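You operate a simulated robot arm through the tools that you are given. There is no shell and no other tool. Be economical: measure what you need, move in short steps, check, and stop when the job is done.

You are at the controls of a simulated robot arm. One attempt, no reset.

Task
Slide the drawer divider to its mark and put the teal and pink rolls on either side of it.
Fine: it is in the tape drawer; shut the drawer after.

Only the result counts: the job must be done as asked and must still hold three seconds after the hand-in. Knocking over, shifting, dropping, spilling or breaking anything else fails it.

Robot
A 6-joint arm with a two-finger parallel gripper, fixed in place. Base frame: the origin is at the foot of the arm, x ahead of it, y to its left, z up. Readings come in m, rad, newtons and seconds.
With the tool pointing down near the work surface it reaches from about 0.18 to 0.76 m from the base axis. Its first joint turns from -2.897 to 2.897 rad. Payload 3.91 kg.
The TCP is the grasp point between the finger pads, 0.03 m short of the fingertips. In the tool frame z runs along the fingers and y along their closing line. Largest opening 0.11 m; finger width 0.02, thickness 0.01; the body of the gripper, 0.048 by 0.112 m, starts 0.055 m behind the TCP.
Orientation is that of the tool frame in the base frame, as [roll, pitch, yaw] about the fixed x, y, z axes, in that order (R = Rz(yaw) Ry(pitch) Rx(roll)). With the fingers straight down and closing along the base's y, the tool's x points along the base's -x, its y along +y and its z along -z.

Tools
- The arm moves only by the tool move_arm. Its arguments are lists of equal length, an entry for each row: "travel": the shift along the tool's x, y, z in m, a list of three; "delta_rot": the turn, a rotation vector about the tool's x, y, z in rad, a list of three. In form: {"travel": [[tx, ty, tz], ...], "delta_rot": [[ax, ay, az], ...]}. A call has 1 to 10 rows; each row is the pose to reach, as a shift and turn from the pose commanded when the call began, along the tool's axes at that moment. "hand" is the finger opening in m, from 0 to 0.11, set as the call begins (left out, the last holds). A row lasts 0.2 s, in which the tool goes at most 0.05 m and 0.15 rad; a call with a longer step from one row to the next is refused whole, and so is a gripper value outside its range. Where a pose cannot be reached the arm comes as near as it can. A force on the tool above 40 N (or 10 N above the force at the start of the call, whichever is more), or a blocked arm, ends the call early, and 0.2 s more pass. Each finger travels about 0.045 m/s and halts on what it meets, pressing with about 30 N; the grip force reading is that of the motor and also rises with nothing between the fingers. The clock runs only during rows and for 0.2 s after the last one: add rows that repeat a pose to give the fingers time. It gives the time, the measured TCP pose, the force on the tool (base axes), the opening and the grip force at its end, in the units of the frame above (readings bear some noise), and new pictures: "pictures" is both (left out), scene, wrist or none.
- Cameras (640 x 400 px; columns grow to the right, rows downward): "scene" is fixed at [0.0503, 0.6488, 1.3698]; the picture's right is [-0.87, -0.49, 0.00], its down [-0.25, 0.44, -0.86] and it looks along [0.42, -0.75, -0.50] (base axes); focal length 308 px, centre (320, 200). "wrist" rides on the gripper at [-0.036, 0, -0.057] in the tool frame; the picture's right is [0.00, -1.00, 0.00], its down [0.97, 0.00, -0.24] and it looks along [0.24, 0.00, 0.97] (tool axes); focal length 218 px, centre (320, 200). There is no depth. A picture from a camera that has moved, and an enlarged one, comes with that camera's place and axes in the base frame and with its lens.
- lift_body(by): slides the trunk up (or, below 0, down) by that many m; the arm rides with it, the base frame stays. It gives what a move gives, with no picture.
- enlarge(camera, box): a new picture of the part [left, top, right, bottom] of that camera's present view, enlarged. It takes no simulated time.
- finish_job(): hands the job in; it is judged then, once.

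Go step by step. Nothing tells you positions but the pictures and the camera data: compare them with the known pose of the tool, close in by small moves and look again before you grip or let go. The budget is 120 turns and 150 pictures, counting those below and the enlarged ones. Unless the task says otherwise, let go and move clear before handing in, and close with one line.

The tools are called after ">>>" as name(argument=value, ...) on one line, values as JSON. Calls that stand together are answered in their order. move_arm: Moves the arm, as the interface text tells. Its arguments: {"type":"object","properties":{"travel":{"type":"array","items":{"type":"array","items":{"type":"number"}}},"delta_rot":{"type":"array","items":{"type":"array","items":{"type":"number"}}},"hand":{"type":"number"},"pictures":{"type":"string","enum":["both","scene","wrist","none"]}},"required":["travel","delta_rot"]} The other tools are called the same way: lift_body (by) slides the trunk up or down; enlarge (camera, box) takes an enlarged picture of a part of a camera's view; finish_job () hands the job in.

At the start:

```text
clock: 0.0
tcp_pos: [0.2493, -0.2716, 1.0717]
tool_rot: [-3.141, 0.001, -3.141]
contact_force: [0.0, -0.3, -0.1]
grip_width: 0.1099
grasp_force: 0.1
trunk travel left (down, up): [-0.475, 0.115]
```

scene: 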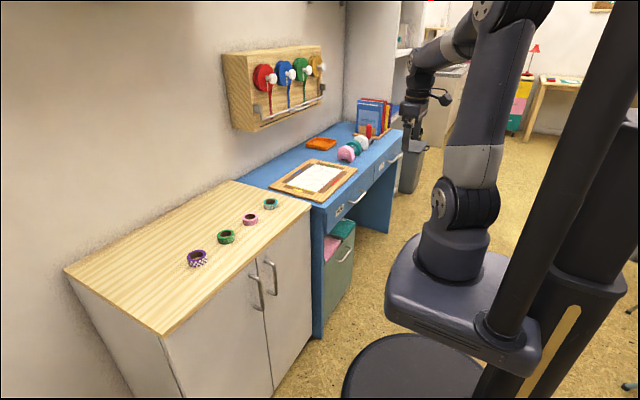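
wrist: 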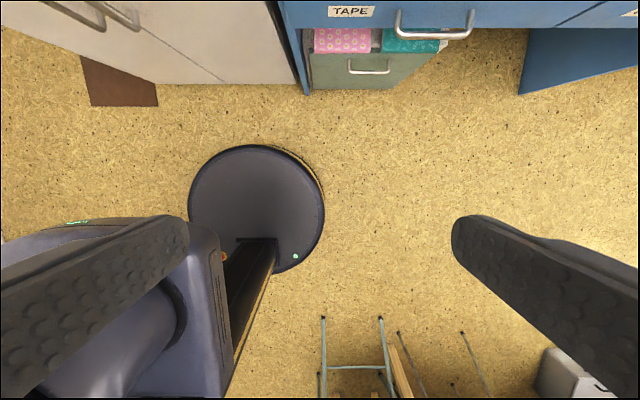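

I see a cabinet with four rolls, and a blue desk with drawers; the one labelled TAPE is nearest the arm. I'll enlarge the views to find details.

>>> enlarge(camera="scene", box=[160, 170, 320, 280])

>>> enlarge(camera="scene", box=[260, 90, 420, 240])

>>> enlarge(camera="wrist", box=[240, 0, 560, 110])

```text
3.64 times, centred on (240, 225) of scene
camera zoom: at [0.0503, 0.6488, 1.3698], right [-0.87, -0.49, 0.0], down [-0.25, 0.44, -0.86], along [0.42, -0.75, -0.5], focal length 1120 px, centre (611, 109)
```

zoom: 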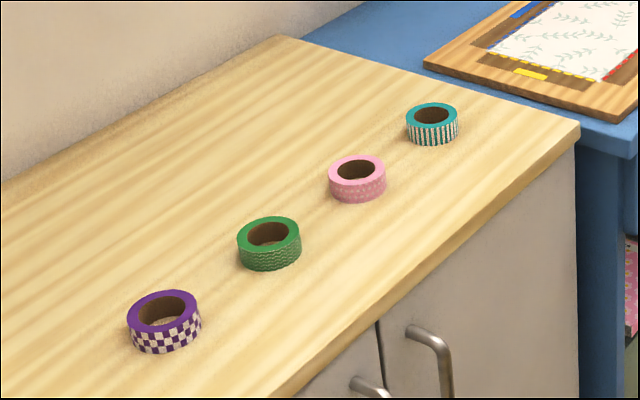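

```text
2.67 times, centred on (340, 165) of scene
camera zoom: at [0.0503, 0.6488, 1.3698], right [-0.87, -0.49, 0.0], down [-0.25, 0.44, -0.86], along [0.42, -0.75, -0.5], focal length 821 px, centre (267, 293)
```

zoom: 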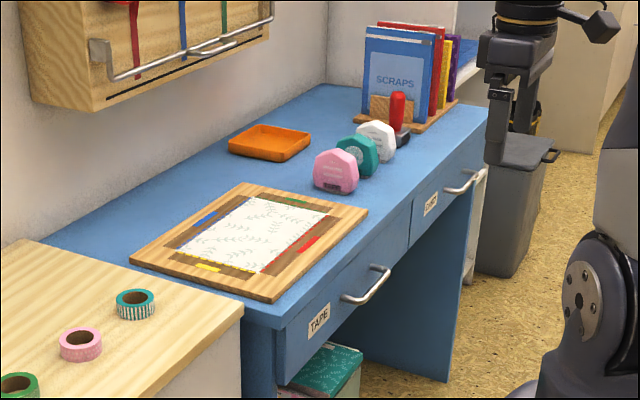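

```text
2.00 times, centred on (400, 55) of wrist
camera zoom: at [0.2864, -0.2713, 1.1283], right [0.0, -1.0, 0.0], down [-0.97, 0.0, 0.24], along [-0.24, 0.0, -0.97], focal length 436 px, centre (160, 490)
```

zoom: 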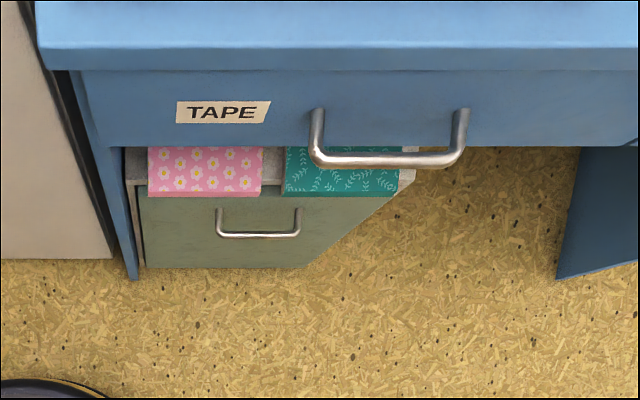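

The TAPE drawer handle looks to be near (0.49, -0.486, 0.67), with its bar along y, and the rolls stand at about x = 0.66. I'll bring the tool in front of the handle and tilt it to horizontal.

>>> move_arm(travel=[[-0.003, -0.018, 0.02], [-0.006, -0.036, 0.04], [-0.009, -0.054, 0.06], [-0.012, -0.072, 0.08], [-0.015, -0.09, 0.1], [-0.018, -0.108, 0.12], [-0.021, -0.126, 0.14], [-0.024, -0.144, 0.16], [-0.027, -0.162, 0.18], [-0.03, -0.18, 0.2]], delta_rot=[[0, -0.149, 0], [0, -0.298, 0], [0, -0.447, 0], [0, -0.596, 0], [0, -0.745, 0], [0, -0.894, 0], [0, -1.043, 0], [0, -1.192, 0], [0, -1.341, 0], [0, -1.49, 0]], hand=0.06)

```text
clock: 2.2
tcp_pos: [0.2803, -0.4508, 0.8718]
tool_rot: [-3.122, 1.492, -3.122]
contact_force: [-0.3, -0.2, 0.6]
grip_width: 0.06
grasp_force: 0.0
trunk travel left (down, up): [-0.475, 0.115]
camera wrist: at [0.2261, -0.4502, 0.9119], right [0.0, -1.0, 0.0], down [-0.32, 0.0, -0.95], along [0.95, 0.0, -0.32], focal length 218 px, centre (320, 200)
```

scene: 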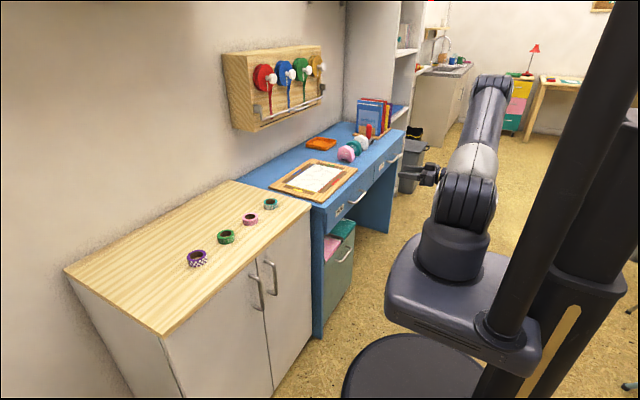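
wrist: 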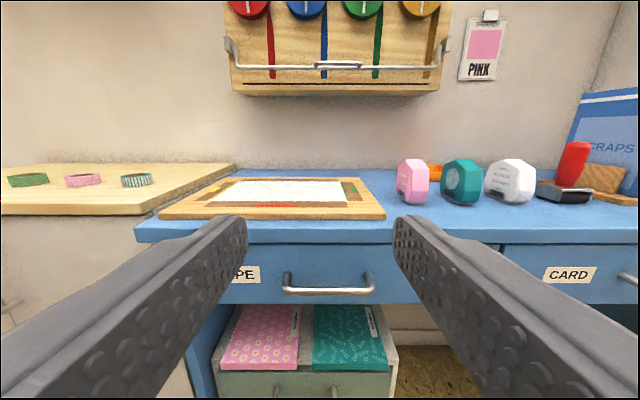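

The wrist view puts the bar near (0.47, -0.463, 0.70). I'll move lower in front of it, rolling the hand so the fingers close vertically.

>>> move_arm(travel=[[0.016, -0.001, 0.01], [0.033, -0.002, 0.02], [0.049, -0.004, 0.031], [0.066, -0.005, 0.041], [0.082, -0.006, 0.052], [0.098, -0.007, 0.062], [0.115, -0.008, 0.072], [0.131, -0.01, 0.082], [0.148, -0.011, 0.093], [0.164, -0.012, 0.103]], delta_rot=[[0, 0, 0.149], [0, 0, 0.298], [0, 0, 0.447], [0, 0, 0.596], [0, 0, 0.745], [0, 0, 0.894], [0, 0, 1.043], [0, 0, 1.192], [0, 0, 1.341], [0, 0, 1.49]])

```text
clock: 4.4
tcp_pos: [0.3708, -0.463, 0.6996]
tool_rot: [1.651, 0.077, 1.575]
contact_force: [0.6, -0.6, -0.2]
grip_width: 0.06
grasp_force: 0.1
trunk travel left (down, up): [-0.475, 0.115]
camera wrist: at [0.3132, -0.4992, 0.7076], right [-0.08, -0.08, -0.99], down [-0.24, 0.97, -0.06], along [0.97, 0.24, -0.1], focal length 218 px, centre (320, 200)
```

scene: 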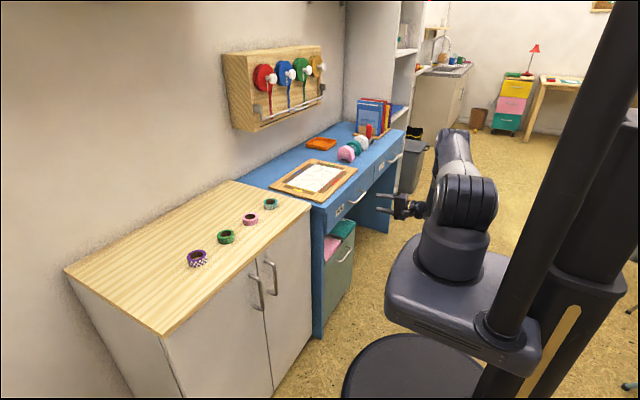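
wrist: 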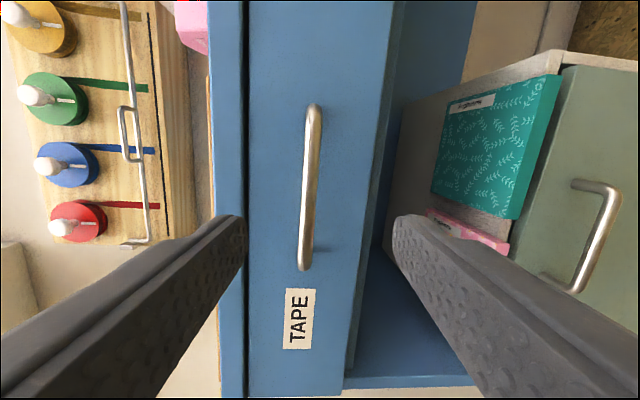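

The bar's at z ≈ 0.70 and lies between the finger planes. I'll level the tool and advance toward it.

>>> move_arm(travel=[[0, 0.002, 0.02], [0, 0.004, 0.04], [0, 0.006, 0.06], [0, 0.008, 0.08], [0, 0.008, 0.09]], delta_rot=[[-0.02, 0, 0.02], [-0.04, 0, 0.04], [-0.06, 0, 0.06], [-0.08, 0, 0.08], [-0.08, 0, 0.08]])

```text
clock: 5.6
tcp_pos: [0.4613, -0.4623, 0.7009]
tool_rot: [1.572, 0.0, 1.572]
contact_force: [0.0, -0.4, -0.7]
grip_width: 0.0601
grasp_force: 0.1
trunk travel left (down, up): [-0.475, 0.115]
camera wrist: at [0.4034, -0.4983, 0.7005], right [0.0, 0.0, -1.0], down [-0.24, 0.97, 0.0], along [0.97, 0.24, 0.0], focal length 218 px, centre (320, 200)
```

scene: 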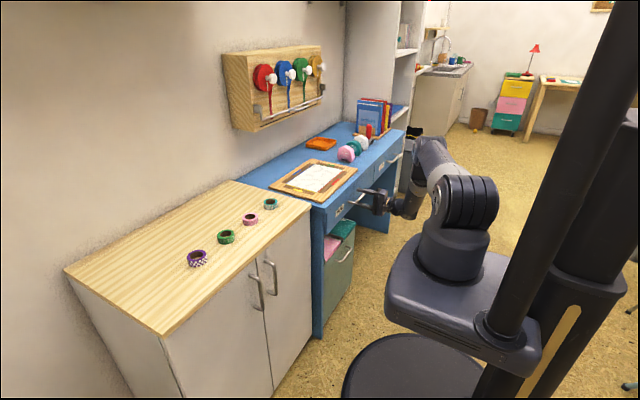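
wrist: 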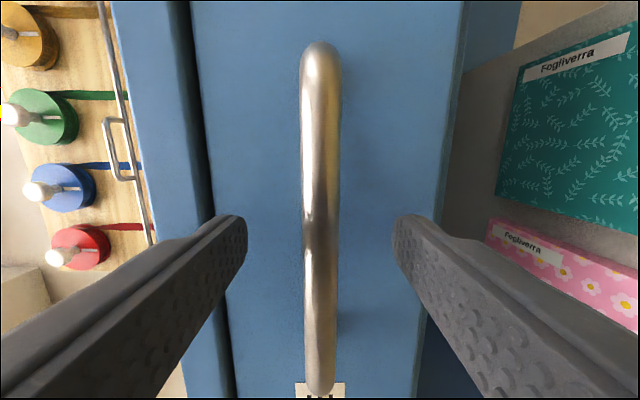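

The bar is centred between the fingers at x ≈ 0.48. I'll advance a little more and close.

>>> move_arm(travel=[[0, 0, 0.005], [0, 0, 0.009], [0, 0, 0.009]], delta_rot=[[0, 0, 0], [0, 0, 0], [0, 0, 0]], pictures="none")

>>> move_arm(travel=[[0, 0, 0], [0, 0, 0], [0, 0, 0], [0, 0, 0], [0, 0, 0]], delta_rot=[[0, 0, 0], [0, 0, 0], [0, 0, 0], [0, 0, 0], [0, 0, 0]], hand=0.0, pictures="wrist")

```text
clock: 6.4
tcp_pos: [0.4688, -0.4624, 0.6989]
tool_rot: [1.572, 0.001, 1.572]
contact_force: [0.2, -0.2, 0.6]
grip_width: 0.0599
grasp_force: 0.1
trunk travel left (down, up): [-0.475, 0.115]
```

```text
clock: 7.6
tcp_pos: [0.4702, -0.462, 0.6995]
tool_rot: [1.572, 0.001, 1.573]
contact_force: [0.0, -0.1, -2.0]
grip_width: 0.0119
grasp_force: 45.2
trunk travel left (down, up): [-0.475, 0.115]
camera wrist: at [0.4127, -0.4984, 0.7004], right [0.0, 0.0, -1.0], down [-0.24, 0.97, 0.0], along [0.97, 0.24, 0.0], focal length 218 px, centre (320, 200)
```

wrist: 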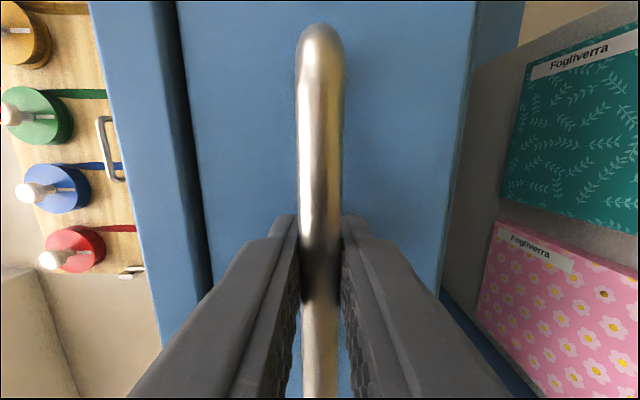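

The bar is gripped. Now I pull the drawer straight out along -x.

>>> move_arm(travel=[[0, 0, -0.02], [0, 0, -0.04], [0, 0, -0.06], [0, 0, -0.08], [0, 0, -0.1], [0, 0, -0.12], [0, 0, -0.14], [0, 0, -0.16], [0, 0, -0.18], [0, 0, -0.2]], delta_rot=[[0, 0, 0], [0, 0, 0], [0, 0, 0], [0, 0, 0], [0, 0, 0], [0, 0, 0], [0, 0, 0], [0, 0, 0], [0, 0, 0], [0, 0, 0]])

```text
clock: 9.8
tcp_pos: [0.2685, -0.4633, 0.6995]
tool_rot: [1.572, 0.001, 1.575]
contact_force: [-0.4, 13.9, -4.0]
grip_width: 0.0116
grasp_force: 44.7
trunk travel left (down, up): [-0.475, 0.115]
camera wrist: at [0.2118, -0.4983, 0.7005], right [0.0, 0.0, -1.0], down [-0.24, 0.97, 0.0], along [0.97, 0.24, 0.0], focal length 218 px, centre (320, 200)
```

scene: 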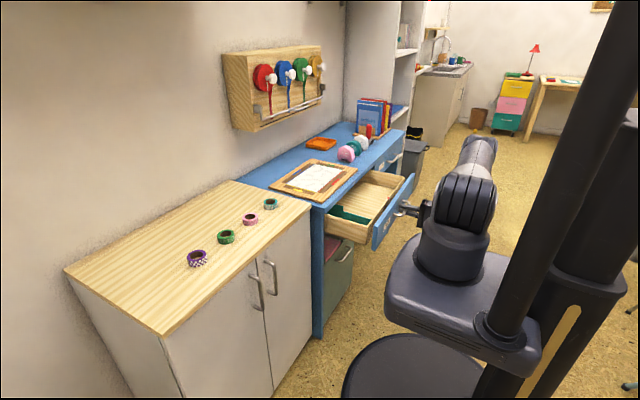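
wrist: 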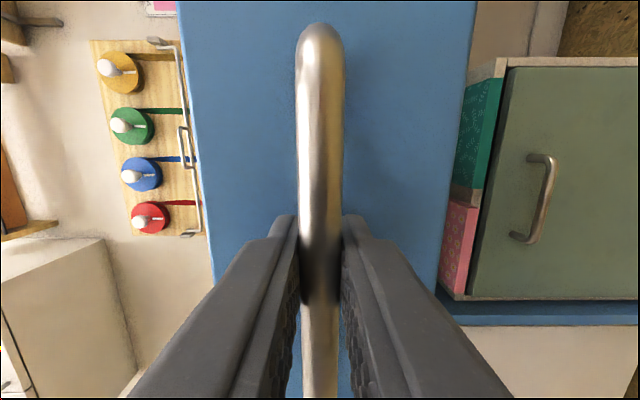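

The drawer's out by 0.2 m. I'll look inside.

>>> enlarge(camera="scene", box=[310, 155, 430, 255])

```text
4.00 times, centred on (370, 205) of scene
camera zoom: at [0.0503, 0.6488, 1.3698], right [-0.87, -0.49, 0.0], down [-0.25, 0.44, -0.86], along [0.42, -0.75, -0.5], focal length 1232 px, centre (120, 180)
```

zoom: 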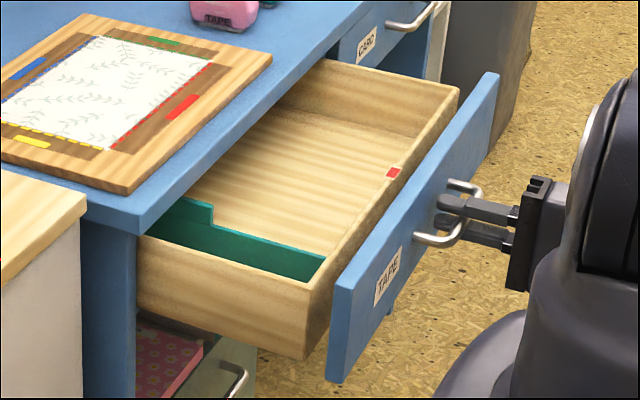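

The drawer contains a teal divider running front to back near the left, and a red mark on the front wall further right. I'll let go of the handle, back off and rise.

>>> move_arm(travel=[[0, 0, 0], [0, 0, 0], [0, 0, 0], [0, 0, -0.03], [0, 0, -0.06], [0, 0.04, -0.06], [0, 0.08, -0.06], [0, 0.12, -0.06], [0, 0.16, -0.06], [0, 0.2, -0.06]], delta_rot=[[0, 0, 0], [0, 0, 0], [0, 0, 0], [0, 0, 0], [0, 0, 0], [0, 0, 0], [0, 0, 0], [0, 0, 0], [0, 0, 0], [0, 0, 0]], hand=0.06, pictures="scene")

```text
clock: 12.0
tcp_pos: [0.2095, -0.4644, 0.9011]
tool_rot: [1.572, -0.001, 1.571]
contact_force: [-0.7, -0.4, -0.5]
grip_width: 0.0599
grasp_force: 0.0
trunk travel left (down, up): [-0.475, 0.115]
```

scene: 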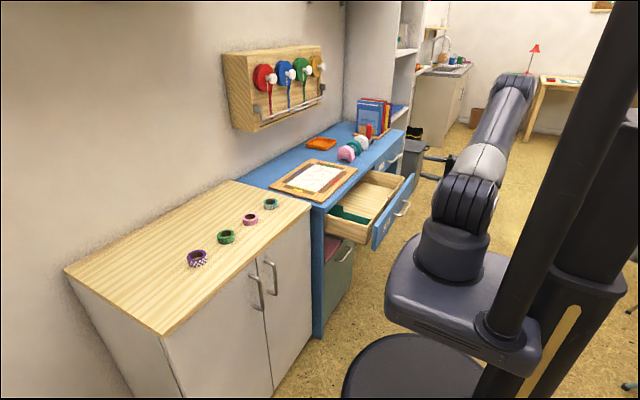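

Clear of the handle. I'll turn the hand downward while moving over the drawer.

>>> move_arm(travel=[[0.003, 0.005, 0.015], [0.006, 0.01, 0.03], [0.009, 0.015, 0.045], [0.012, 0.02, 0.06], [0.015, 0.025, 0.075], [0.018, 0.03, 0.09], [0.021, 0.035, 0.105], [0.024, 0.04, 0.12], [0.027, 0.045, 0.135], [0.03, 0.05, 0.15]], delta_rot=[[0.0863, 0.0863, -0.0863], [0.1726, 0.1726, -0.1726], [0.2589, 0.2589, -0.2589], [0.3452, 0.3452, -0.3452], [0.4315, 0.4315, -0.4315], [0.5178, 0.5178, -0.5178], [0.6041, 0.6041, -0.6041], [0.6904, 0.6904, -0.6904], [0.7767, 0.7767, -0.7767], [0.863, 0.863, -0.863]], pictures="none")

>>> move_arm(travel=[[0, 0, 0], [0, 0, 0], [0, 0, 0], [0, 0, 0], [0, 0, 0]], delta_rot=[[0.0863, 0.0863, -0.0863], [0.1726, 0.1726, -0.1726], [0.2589, 0.2589, -0.2589], [0.3462, 0.3462, -0.3462], [0.3462, 0.3462, -0.3462]])

```text
clock: 14.2
tcp_pos: [0.36, -0.4325, 0.9502]
tool_rot: [2.734, 0.27, 2.737]
contact_force: [-1.0, 0.6, -0.4]
grip_width: 0.0603
grasp_force: 0.0
trunk travel left (down, up): [-0.475, 0.115]
```

```text
refused: row 4 steps farther than a row can; nothing moved
```

>>> move_arm(travel=[[0, 0, 0], [0, 0, 0], [0, 0, 0], [0, 0, 0], [0, 0, 0]], delta_rot=[[0.0863, 0.0863, -0.0863], [0.1726, 0.1726, -0.1726], [0.2589, 0.2589, -0.2589], [0.3452, 0.3452, -0.3452], [0.3462, 0.3462, -0.3462]])

```text
clock: 15.4
tcp_pos: [0.3589, -0.4335, 0.9509]
tool_rot: [-3.14, -0.003, -3.137]
contact_force: [1.2, 0.1, 0.1]
grip_width: 0.0601
grasp_force: 0.1
trunk travel left (down, up): [-0.475, 0.115]
camera wrist: at [0.3957, -0.4331, 1.0077], right [0.0, -1.0, 0.0], down [-0.97, 0.0, 0.24], along [-0.24, 0.0, -0.97], focal length 218 px, centre (320, 200)
```

scene: 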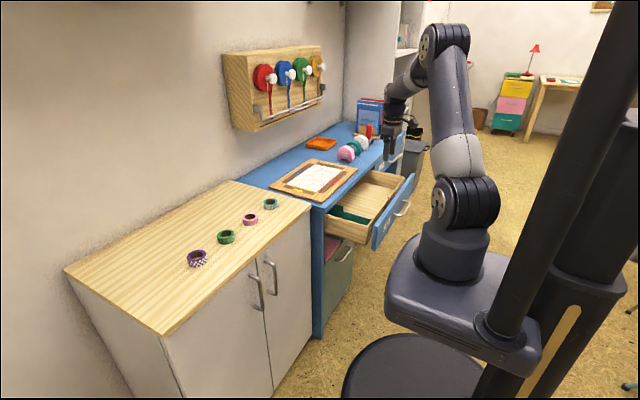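
wrist: 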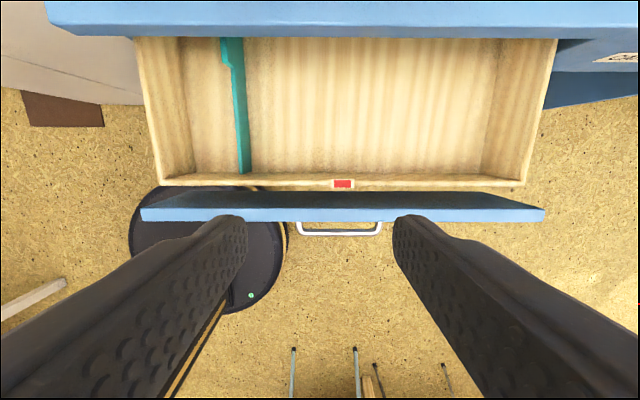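

>>> enlarge(camera="wrist", box=[130, 20, 380, 200])

>>> enlarge(camera="scene", box=[320, 165, 420, 245])

```text
2.22 times, centred on (255, 110) of wrist
camera zoom: at [0.3957, -0.4331, 1.0077], right [0.0, -1.0, 0.0], down [-0.97, 0.0, 0.24], along [-0.24, 0.0, -0.97], focal length 485 px, centre (464, 400)
```

zoom: 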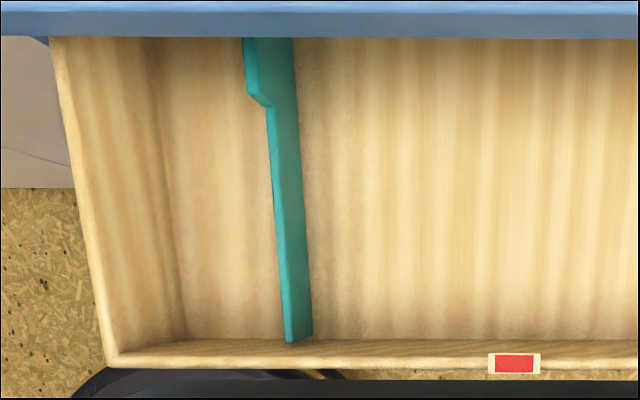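

```text
5.00 times, centred on (370, 205) of scene
camera zoom: at [0.0503, 0.6488, 1.3698], right [-0.87, -0.49, 0.0], down [-0.25, 0.44, -0.86], along [0.42, -0.75, -0.5], focal length 1540 px, centre (70, 175)
```

zoom: 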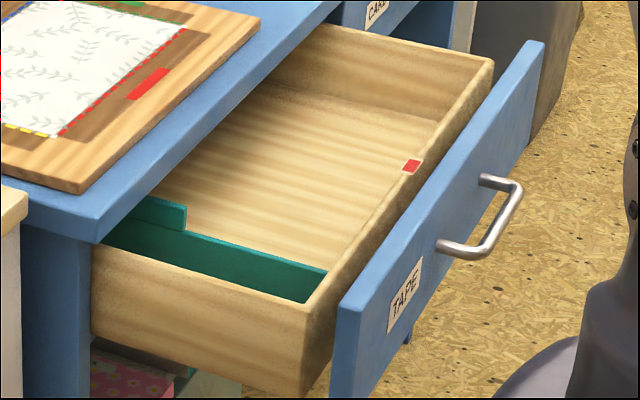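

The red mark sits at y ≈ -0.462, the drawer's centre, and the divider is at y ≈ -0.33 with its top near z ≈ 0.72. I'll go above the divider at x ≈ 0.41.

>>> move_arm(travel=[[-0.013, 0.026, 0.03], [-0.026, 0.052, 0.06], [-0.039, 0.078, 0.09], [-0.051, 0.1035, 0.12], [-0.051, 0.1035, 0.14]], delta_rot=[[0, 0, 0], [0, 0, 0], [0, 0, 0], [0, 0, 0], [0, 0, 0]])

```text
clock: 16.6
tcp_pos: [0.4101, -0.3295, 0.8078]
tool_rot: [-3.141, 0.0, -3.141]
contact_force: [-0.1, 1.1, 0.7]
grip_width: 0.06
grasp_force: 0.1
trunk travel left (down, up): [-0.475, 0.115]
camera wrist: at [0.4456, -0.3297, 0.8655], right [0.0, -1.0, 0.0], down [-0.97, 0.0, 0.24], along [-0.24, 0.0, -0.97], focal length 218 px, centre (320, 200)
```

scene: 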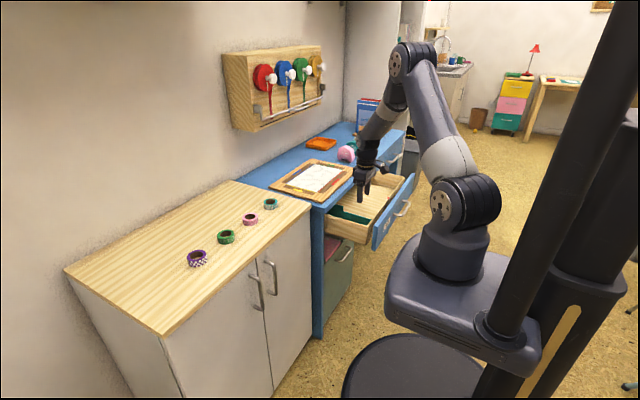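
wrist: 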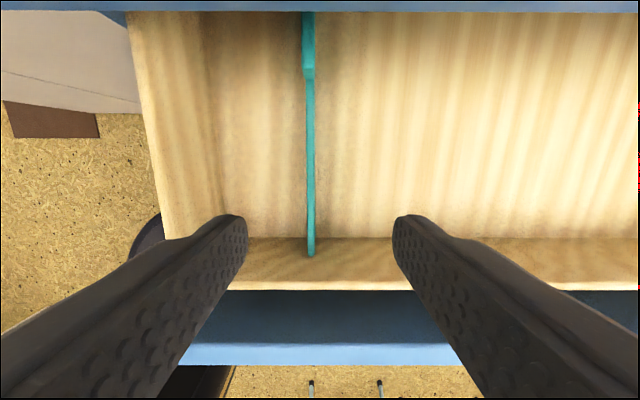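

The divider shows about 7 mm toward +y of centre. I'll correct and descend so that the fingers straddle it.

>>> move_arm(travel=[[0, 0.007, 0.02], [0, 0.007, 0.04], [0, 0.007, 0.06], [0, 0.007, 0.075], [0, 0.007, 0.083]], delta_rot=[[0, 0, 0], [0, 0, 0], [0, 0, 0], [0, 0, 0], [0, 0, 0]])

```text
clock: 17.8
tcp_pos: [0.4094, -0.3229, 0.7271]
tool_rot: [-3.141, -0.001, -3.14]
contact_force: [-0.5, 0.1, 0.0]
grip_width: 0.0603
grasp_force: 0.0
trunk travel left (down, up): [-0.475, 0.115]
camera wrist: at [0.4465, -0.3229, 0.7835], right [0.0, -1.0, 0.0], down [-0.97, 0.0, 0.24], along [-0.24, 0.0, -0.97], focal length 218 px, centre (320, 200)
```

scene: 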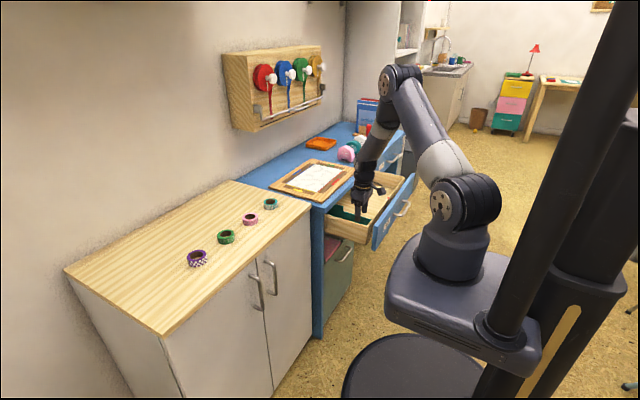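
wrist: 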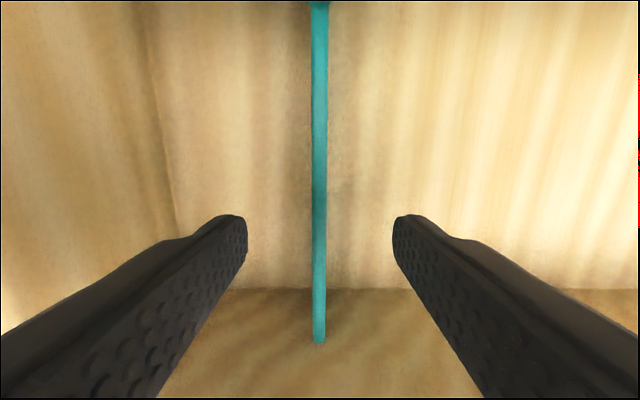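

The divider's top is near z ≈ 0.705 and the floor near 0.65. I'll go 15 mm lower and close.

>>> move_arm(travel=[[0, 0, 0.01], [0, 0, 0.016], [0, 0, 0.016]], delta_rot=[[0, 0, 0], [0, 0, 0], [0, 0, 0]], pictures="none")

>>> move_arm(travel=[[0, 0, 0], [0, 0, 0], [0, 0, 0], [0, 0, 0], [0, 0, 0]], delta_rot=[[0, 0, 0], [0, 0, 0], [0, 0, 0], [0, 0, 0], [0, 0, 0]], hand=0.0, pictures="wrist")

```text
clock: 18.6
tcp_pos: [0.4109, -0.323, 0.7095]
tool_rot: [-3.139, -0.001, -3.139]
contact_force: [-0.6, -0.4, 0.4]
grip_width: 0.0601
grasp_force: 0.0
trunk travel left (down, up): [-0.475, 0.115]
```

```text
clock: 19.8
tcp_pos: [0.4099, -0.323, 0.7105]
tool_rot: [3.141, -0.003, -3.14]
contact_force: [1.1, -0.2, -0.3]
grip_width: 0.0054
grasp_force: 45.2
trunk travel left (down, up): [-0.475, 0.115]
camera wrist: at [0.4462, -0.3222, 0.7679], right [0.0, -1.0, 0.0], down [-0.97, 0.0, 0.24], along [-0.24, 0.0, -0.97], focal length 218 px, centre (320, 200)
```

wrist: 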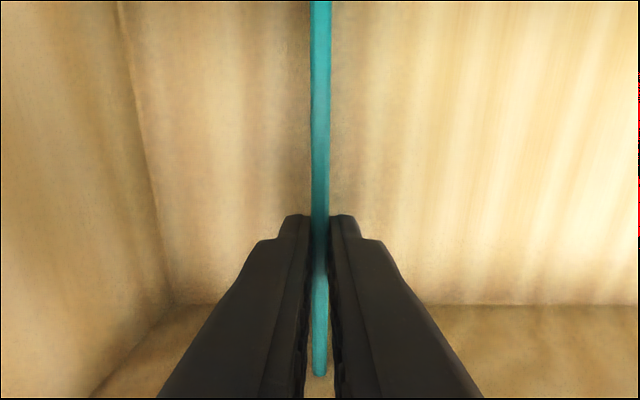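

The divider is gripped, 5 mm thick. I'll slide it toward the mark at y ≈ -0.462.

>>> move_arm(travel=[[0, -0.015, 0], [0, -0.03, 0], [0, -0.045, 0], [0, -0.06, 0], [0, -0.075, 0], [0, -0.09, 0], [0, -0.105, 0], [0, -0.12, 0], [0, -0.132, 0], [0, -0.139, 0]], delta_rot=[[0, 0, 0], [0, 0, 0], [0, 0, 0], [0, 0, 0], [0, 0, 0], [0, 0, 0], [0, 0, 0], [0, 0, 0], [0, 0, 0], [0, 0, 0]])

```text
clock: 22.0
tcp_pos: [0.4099, -0.4608, 0.7109]
tool_rot: [3.142, -0.002, -3.138]
contact_force: [-0.5, -0.2, 0.2]
grip_width: 0.005
grasp_force: 44.8
trunk travel left (down, up): [-0.475, 0.115]
camera wrist: at [0.4456, -0.4612, 0.7679], right [0.0, -1.0, 0.0], down [-0.97, 0.0, 0.24], along [-0.24, 0.0, -0.97], focal length 218 px, centre (320, 200)
```

scene: 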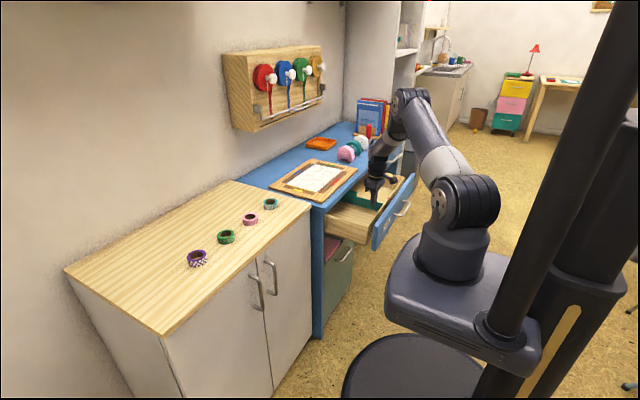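
wrist: 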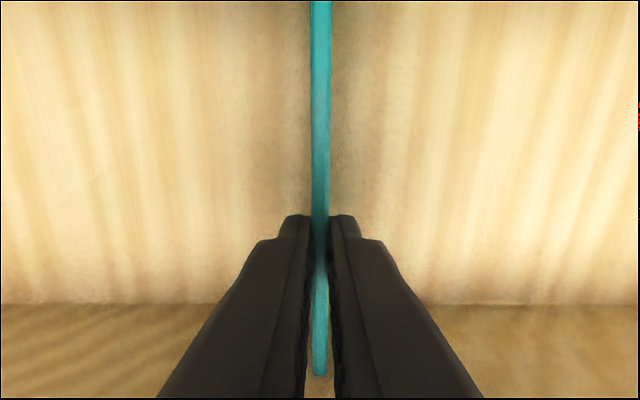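

It slid without resistance. I'll let go, rise and check against the mark.

>>> move_arm(travel=[[0, 0, 0], [0, 0, 0], [0, 0, 0], [0, 0, -0.03], [0, 0, -0.06], [0, 0, -0.1], [0, 0, -0.14], [0, 0, -0.17], [0, 0, -0.17]], delta_rot=[[0, 0, 0], [0, 0, 0], [0, 0, 0], [0, 0, 0], [0, 0, 0], [0, 0, 0], [0, 0, 0], [0, 0, 0], [0, 0, 0]], hand=0.06, pictures="none")

>>> enlarge(camera="wrist", box=[200, 40, 440, 240])

```text
clock: 24.0
tcp_pos: [0.4103, -0.4627, 0.8796]
tool_rot: [-3.141, -0.002, -3.136]
contact_force: [0.5, -0.3, -0.5]
grip_width: 0.0601
grasp_force: 0.1
trunk travel left (down, up): [-0.475, 0.115]
```

```text
2.00 times, centred on (320, 140) of wrist
camera zoom: at [0.4464, -0.4619, 0.9375], right [0.0, -1.0, 0.0], down [-0.97, 0.0, 0.24], along [-0.24, 0.0, -0.97], focal length 436 px, centre (320, 320)
```

zoom: 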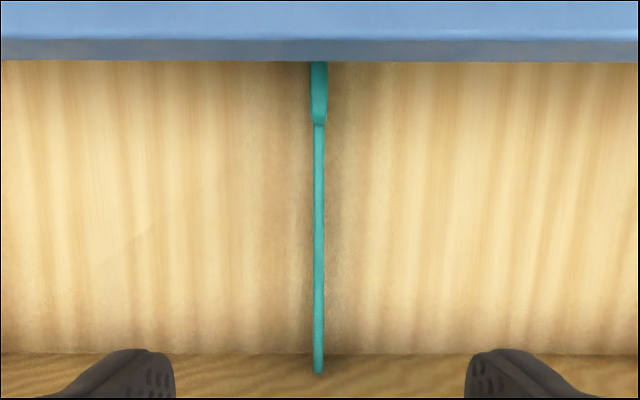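

>>> enlarge(camera="wrist", box=[240, 180, 400, 280])

>>> enlarge(camera="scene", box=[320, 165, 420, 245])

```text
4.00 times, centred on (320, 230) of wrist
camera zoom: at [0.4464, -0.4619, 0.9375], right [0.0, -1.0, 0.0], down [-0.97, 0.0, 0.24], along [-0.24, 0.0, -0.97], focal length 873 px, centre (320, 80)
```

zoom: 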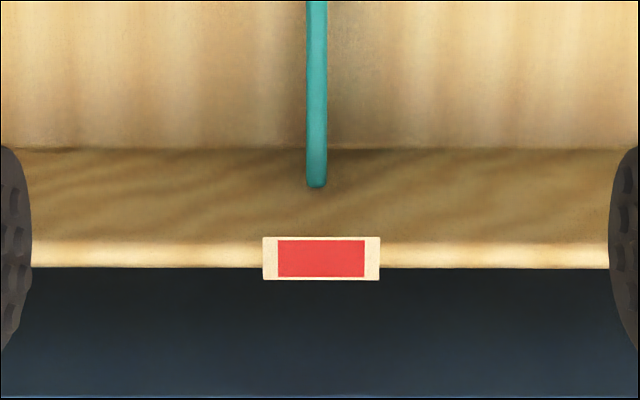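

```text
5.00 times, centred on (370, 205) of scene
camera zoom: at [0.0503, 0.6488, 1.3698], right [-0.87, -0.49, 0.0], down [-0.25, 0.44, -0.86], along [0.42, -0.75, -0.5], focal length 1540 px, centre (70, 175)
```

zoom: 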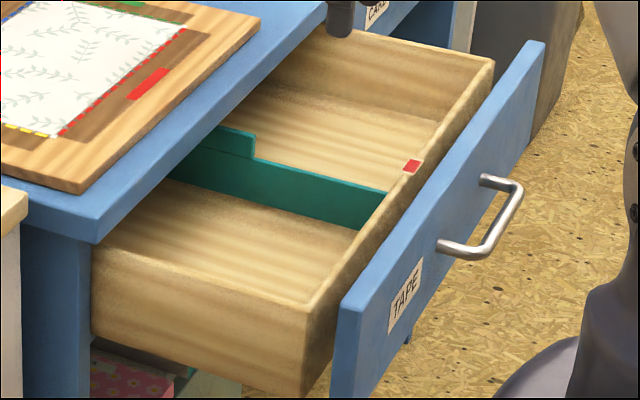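

The divider is within about 1 mm of the mark's centre. Next the rolls: I'll rise and go above the cabinet to locate teal and pink.

>>> move_arm(travel=[[0, 0, -0.04], [-0.01, 0.03, -0.07], [-0.03, 0.07, -0.1], [-0.05, 0.11, -0.1], [-0.075, 0.15, -0.1], [-0.1, 0.19, -0.1], [-0.12, 0.23, -0.1], [-0.14, 0.27, -0.1], [-0.165, 0.31, -0.1], [-0.18, 0.35, -0.1]], delta_rot=[[0, 0, 0], [0, 0, 0], [0, 0, 0], [0, 0, 0], [0, 0, 0], [0, 0, 0], [0, 0, 0], [0, 0, 0], [0, 0, 0], [0, 0, 0]], hand=0.09, pictures="none")

>>> move_arm(travel=[[0, 0.03, 0], [0, 0.05, 0], [0, 0.06, 0]], delta_rot=[[0, 0, 0], [0, 0, 0], [0, 0, 0]])

```text
refused: row 3 steps farther than a row can; nothing moved
```

```text
clock: 24.8
tcp_pos: [0.4098, -0.4011, 0.8799]
tool_rot: [-3.141, -0.002, -3.14]
contact_force: [-1.1, -0.2, -0.6]
grip_width: 0.06
grasp_force: 0.1
trunk travel left (down, up): [-0.475, 0.115]
camera wrist: at [0.4462, -0.4007, 0.9379], right [0.0, -1.0, 0.0], down [-0.97, 0.0, 0.24], along [-0.24, 0.0, -0.97], focal length 218 px, centre (320, 200)
```

scene: 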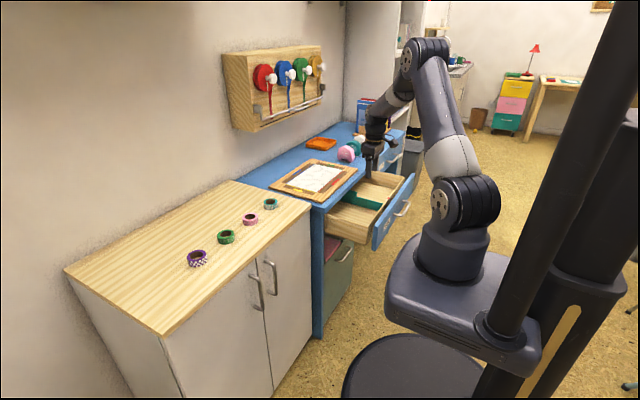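
wrist: 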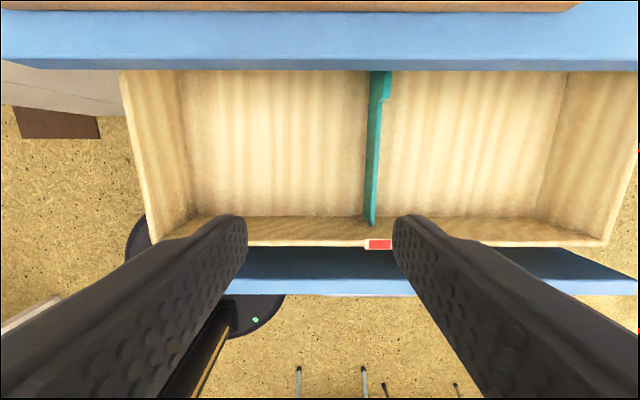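

One call was refused, but the small shift was harmless. I'll continue with shorter steps to the cabinet.

>>> move_arm(travel=[[0, 0, -0.04], [-0.01, 0.02, -0.07], [-0.03, 0.05, -0.1], [-0.05, 0.09, -0.1], [-0.07, 0.13, -0.1], [-0.09, 0.17, -0.1], [-0.11, 0.21, -0.1], [-0.13, 0.25, -0.1], [-0.15, 0.29, -0.1], [-0.17, 0.33, -0.1]], delta_rot=[[0, 0, 0], [0, 0, 0], [0, 0, 0], [0, 0, 0], [0, 0, 0], [0, 0, 0], [0, 0, 0], [0, 0, 0], [0, 0, 0], [0, 0, 0]], hand=0.09)

```text
clock: 27.0
tcp_pos: [0.5803, -0.0725, 0.9801]
tool_rot: [3.139, -0.002, -3.14]
contact_force: [0.6, 0.3, 0.5]
grip_width: 0.09
grasp_force: 0.1
trunk travel left (down, up): [-0.475, 0.115]
camera wrist: at [0.6164, -0.0718, 1.0381], right [0.0, -1.0, 0.0], down [-0.97, 0.0, 0.24], along [-0.24, 0.0, -0.97], focal length 218 px, centre (320, 200)
```

scene: 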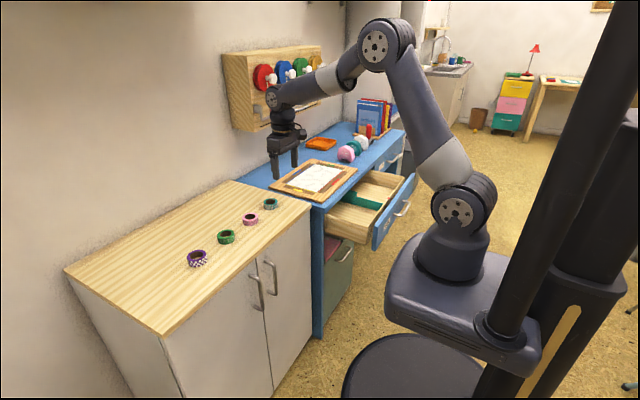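
wrist: 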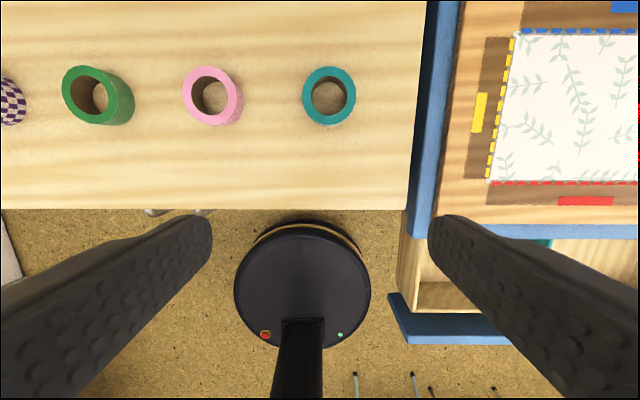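

Teal is near (0.662, -0.079) and pink near (0.662, 0.030). I'll go above teal.

>>> move_arm(travel=[[-0.03, -0.002, 0.02], [-0.06, -0.005, 0.05], [-0.082, -0.0065, 0.08], [-0.082, -0.0065, 0.1], [-0.082, -0.0065, 0.1]], delta_rot=[[0, 0, 0], [0, 0, 0], [0, 0, 0], [0, 0, 0], [0, 0, 0]])

```text
clock: 28.2
tcp_pos: [0.6603, -0.0777, 0.8806]
tool_rot: [-3.14, -0.002, -3.139]
contact_force: [0.1, 0.0, -1.6]
grip_width: 0.09
grasp_force: 0.1
trunk travel left (down, up): [-0.475, 0.115]
camera wrist: at [0.6976, -0.0772, 0.9372], right [0.0, -1.0, 0.0], down [-0.97, 0.0, 0.24], along [-0.24, 0.0, -0.97], focal length 218 px, centre (320, 200)
```

scene: 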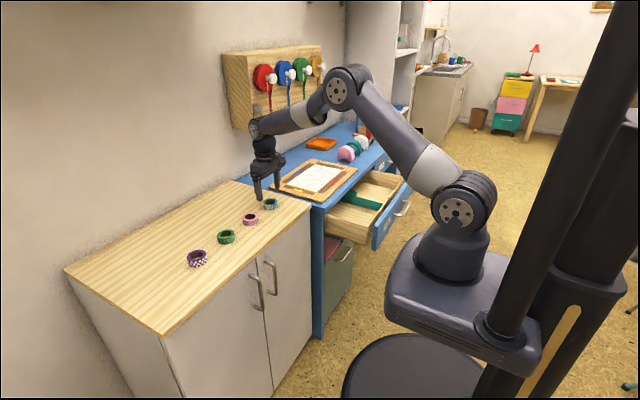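
wrist: 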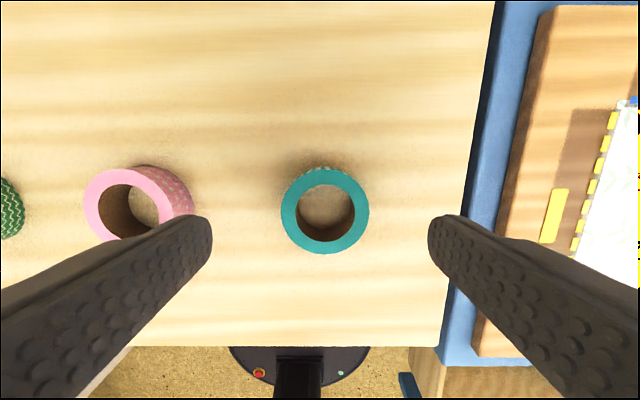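

Teal's top is centred at (0.662, -0.080, 0.818), 50 mm wide. I'll descend to straddle it.

>>> move_arm(travel=[[-0.002, -0.002, 0.015], [-0.002, -0.002, 0.03], [-0.002, -0.002, 0.042], [-0.002, -0.002, 0.042]], delta_rot=[[0, 0, 0], [0, 0, 0], [0, 0, 0], [0, 0, 0]])

>>> enlarge(camera="scene", box=[230, 140, 310, 220])

```text
clock: 29.2
tcp_pos: [0.6636, -0.0786, 0.8382]
tool_rot: [-3.141, -0.002, -3.14]
contact_force: [0.2, 0.1, -1.0]
grip_width: 0.0899
grasp_force: 0.2
trunk travel left (down, up): [-0.475, 0.115]
camera wrist: at [0.6994, -0.0793, 0.8951], right [0.0, -1.0, 0.0], down [-0.97, 0.0, 0.24], along [-0.24, 0.0, -0.97], focal length 218 px, centre (320, 200)
```

scene: 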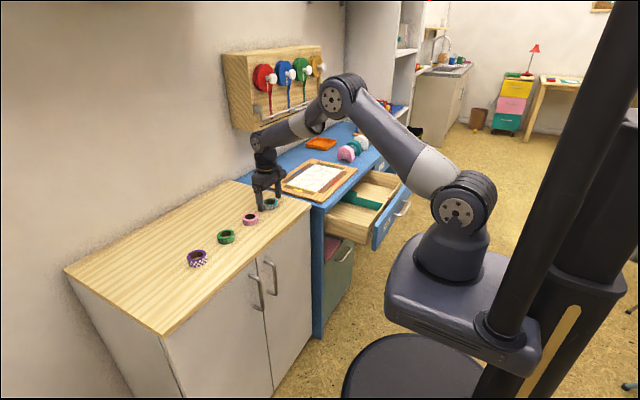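
wrist: 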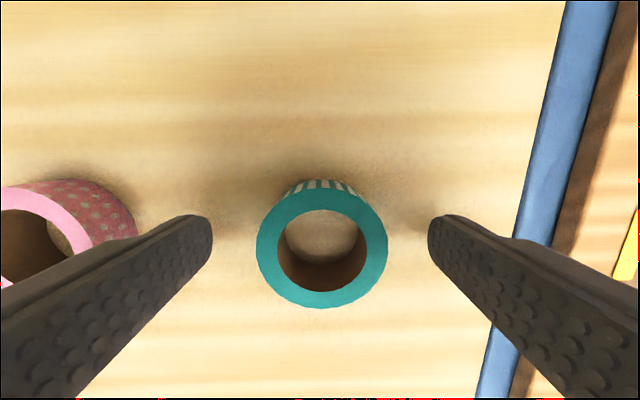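

```text
5.00 times, centred on (270, 180) of scene
camera zoom: at [0.0503, 0.6488, 1.3698], right [-0.87, -0.49, 0.0], down [-0.25, 0.44, -0.86], along [0.42, -0.75, -0.5], focal length 1540 px, centre (570, 300)
```

zoom: 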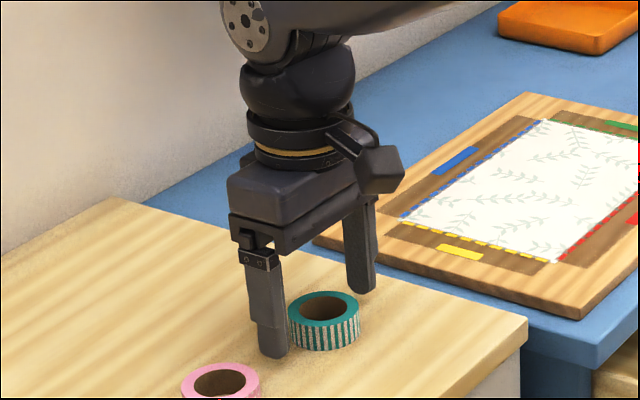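

The roll is centred. I'll lower 3 mm and close.

>>> move_arm(travel=[[0.002, 0, 0.003], [0.002, 0, 0.003]], delta_rot=[[0, 0, 0], [0, 0, 0]], pictures="none")

>>> move_arm(travel=[[0, 0, 0], [0, 0, 0], [0, 0, 0], [0, 0, 0], [0, 0, 0]], delta_rot=[[0, 0, 0], [0, 0, 0], [0, 0, 0], [0, 0, 0], [0, 0, 0]], hand=0.03, pictures="none")

>>> move_arm(travel=[[0, 0, -0.02], [0, 0, -0.05], [0, 0, -0.08]], delta_rot=[[0, 0, 0], [0, 0, 0], [0, 0, 0]])

```text
clock: 29.8
tcp_pos: [0.6617, -0.08, 0.8354]
tool_rot: [-3.139, -0.001, -3.138]
contact_force: [-0.1, -0.5, -0.5]
grip_width: 0.09
grasp_force: 0.1
trunk travel left (down, up): [-0.475, 0.115]
```

```text
clock: 31.0
tcp_pos: [0.6612, -0.0791, 0.8339]
tool_rot: [-3.141, -0.002, -3.14]
contact_force: [-0.7, 0.6, 1.2]
grip_width: 0.0562
grasp_force: 29.9
trunk travel left (down, up): [-0.475, 0.115]
```

```text
clock: 31.8
tcp_pos: [0.6614, -0.0794, 0.9131]
tool_rot: [-3.141, -0.001, -3.14]
contact_force: [0.4, 0.8, -1.1]
grip_width: 0.0563
grasp_force: 29.8
trunk travel left (down, up): [-0.475, 0.115]
camera wrist: at [0.6985, -0.0798, 0.971], right [0.0, -1.0, 0.0], down [-0.97, 0.0, 0.24], along [-0.24, 0.0, -0.97], focal length 218 px, centre (320, 200)
```

scene: 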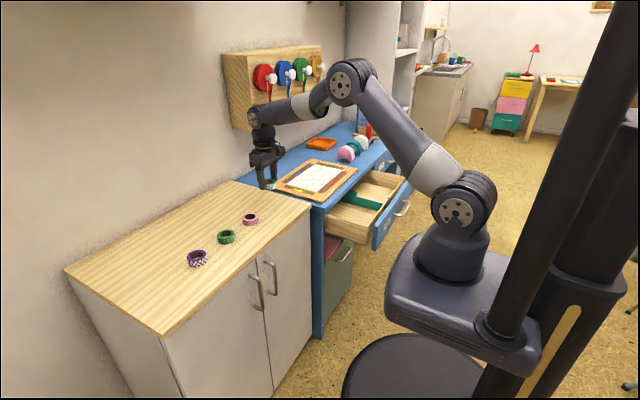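
wrist: 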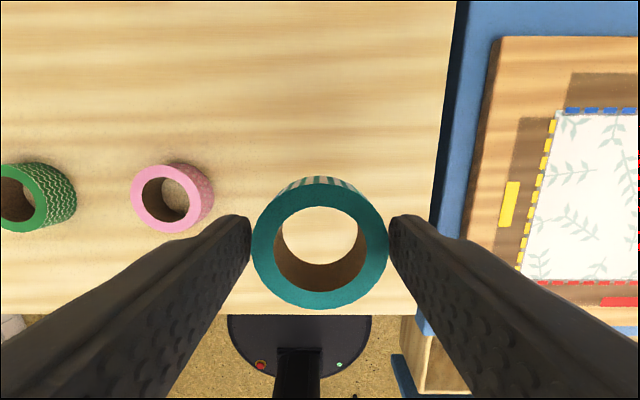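

The teal roll is held and lifted. I'll carry it over the left compartment at (0.41, -0.35).

>>> move_arm(travel=[[0.02, -0.02, 0], [0.05, -0.052, 0], [0.08, -0.084, 0], [0.11, -0.116, 0], [0.14, -0.149, 0], [0.17, -0.181, 0], [0.2, -0.214, 0], [0.23, -0.247, 0], [0.2515, -0.2705, 0], [0.2515, -0.2705, 0]], delta_rot=[[0, 0, 0], [0, 0, 0], [0, 0, 0], [0, 0, 0], [0, 0, 0], [0, 0, 0], [0, 0, 0], [0, 0, 0], [0, 0, 0], [0, 0, 0]])

```text
clock: 34.0
tcp_pos: [0.4098, -0.349, 0.9163]
tool_rot: [-3.141, -0.001, -3.137]
contact_force: [0.3, 0.1, -0.2]
grip_width: 0.056
grasp_force: 30.3
trunk travel left (down, up): [-0.475, 0.115]
camera wrist: at [0.4463, -0.3493, 0.9737], right [0.0, -1.0, 0.0], down [-0.97, 0.0, 0.24], along [-0.24, 0.0, -0.97], focal length 218 px, centre (320, 200)
```

scene: 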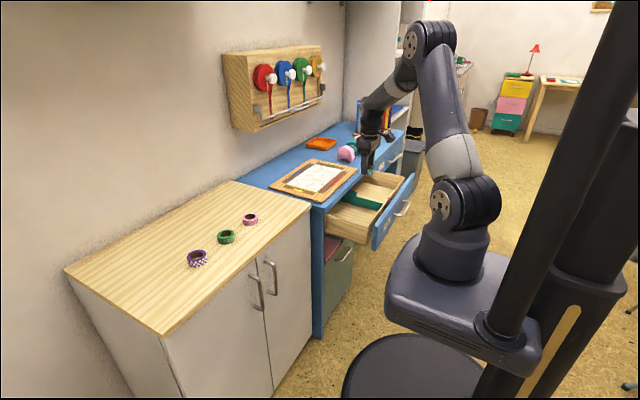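
wrist: 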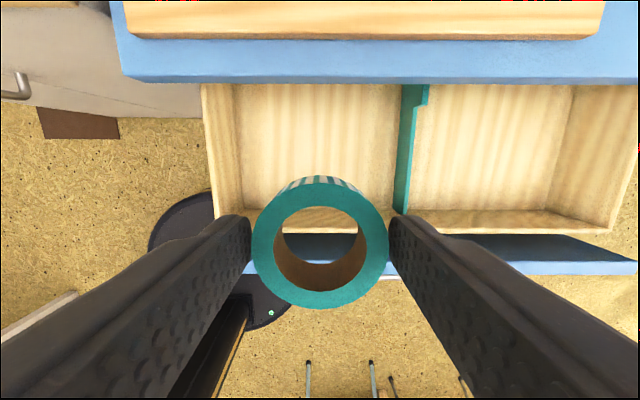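

It's over the left compartment. I'll descend to just above the drawer floor.

>>> move_arm(travel=[[0, 0, 0.03], [0, 0, 0.06], [0, 0, 0.09], [0, 0, 0.12], [0, 0, 0.15], [0, 0, 0.175], [0, 0, 0.195], [0, 0, 0.21]], delta_rot=[[0, 0, 0], [0, 0, 0], [0, 0, 0], [0, 0, 0], [0, 0, 0], [0, 0, 0], [0, 0, 0], [0, 0, 0]])

```text
clock: 35.8
tcp_pos: [0.4082, -0.3508, 0.7077]
tool_rot: [-3.141, -0.001, -3.141]
contact_force: [0.0, 0.5, -0.6]
grip_width: 0.0561
grasp_force: 30.2
trunk travel left (down, up): [-0.475, 0.115]
camera wrist: at [0.4457, -0.3514, 0.7637], right [0.0, -1.0, 0.0], down [-0.97, 0.0, 0.24], along [-0.24, 0.0, -0.97], focal length 218 px, centre (320, 200)
```

scene: 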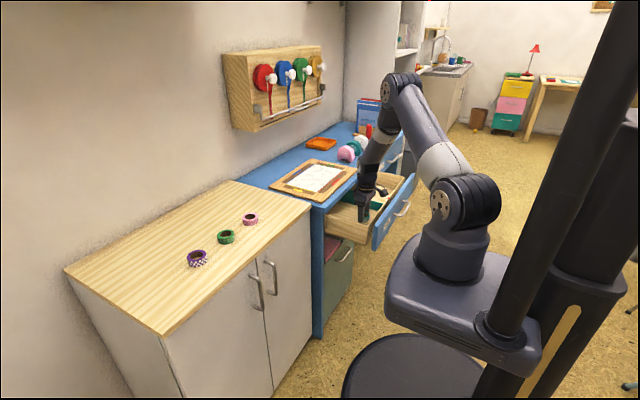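
wrist: 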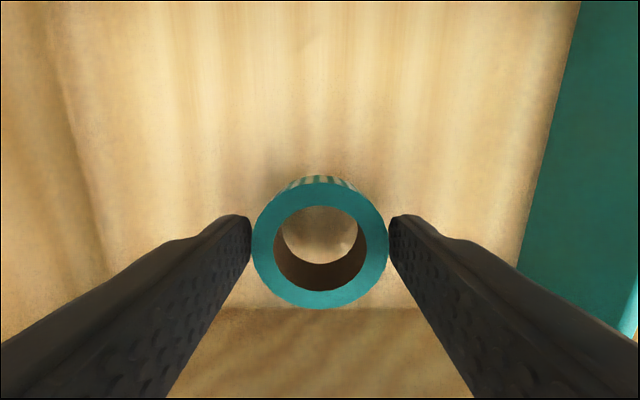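

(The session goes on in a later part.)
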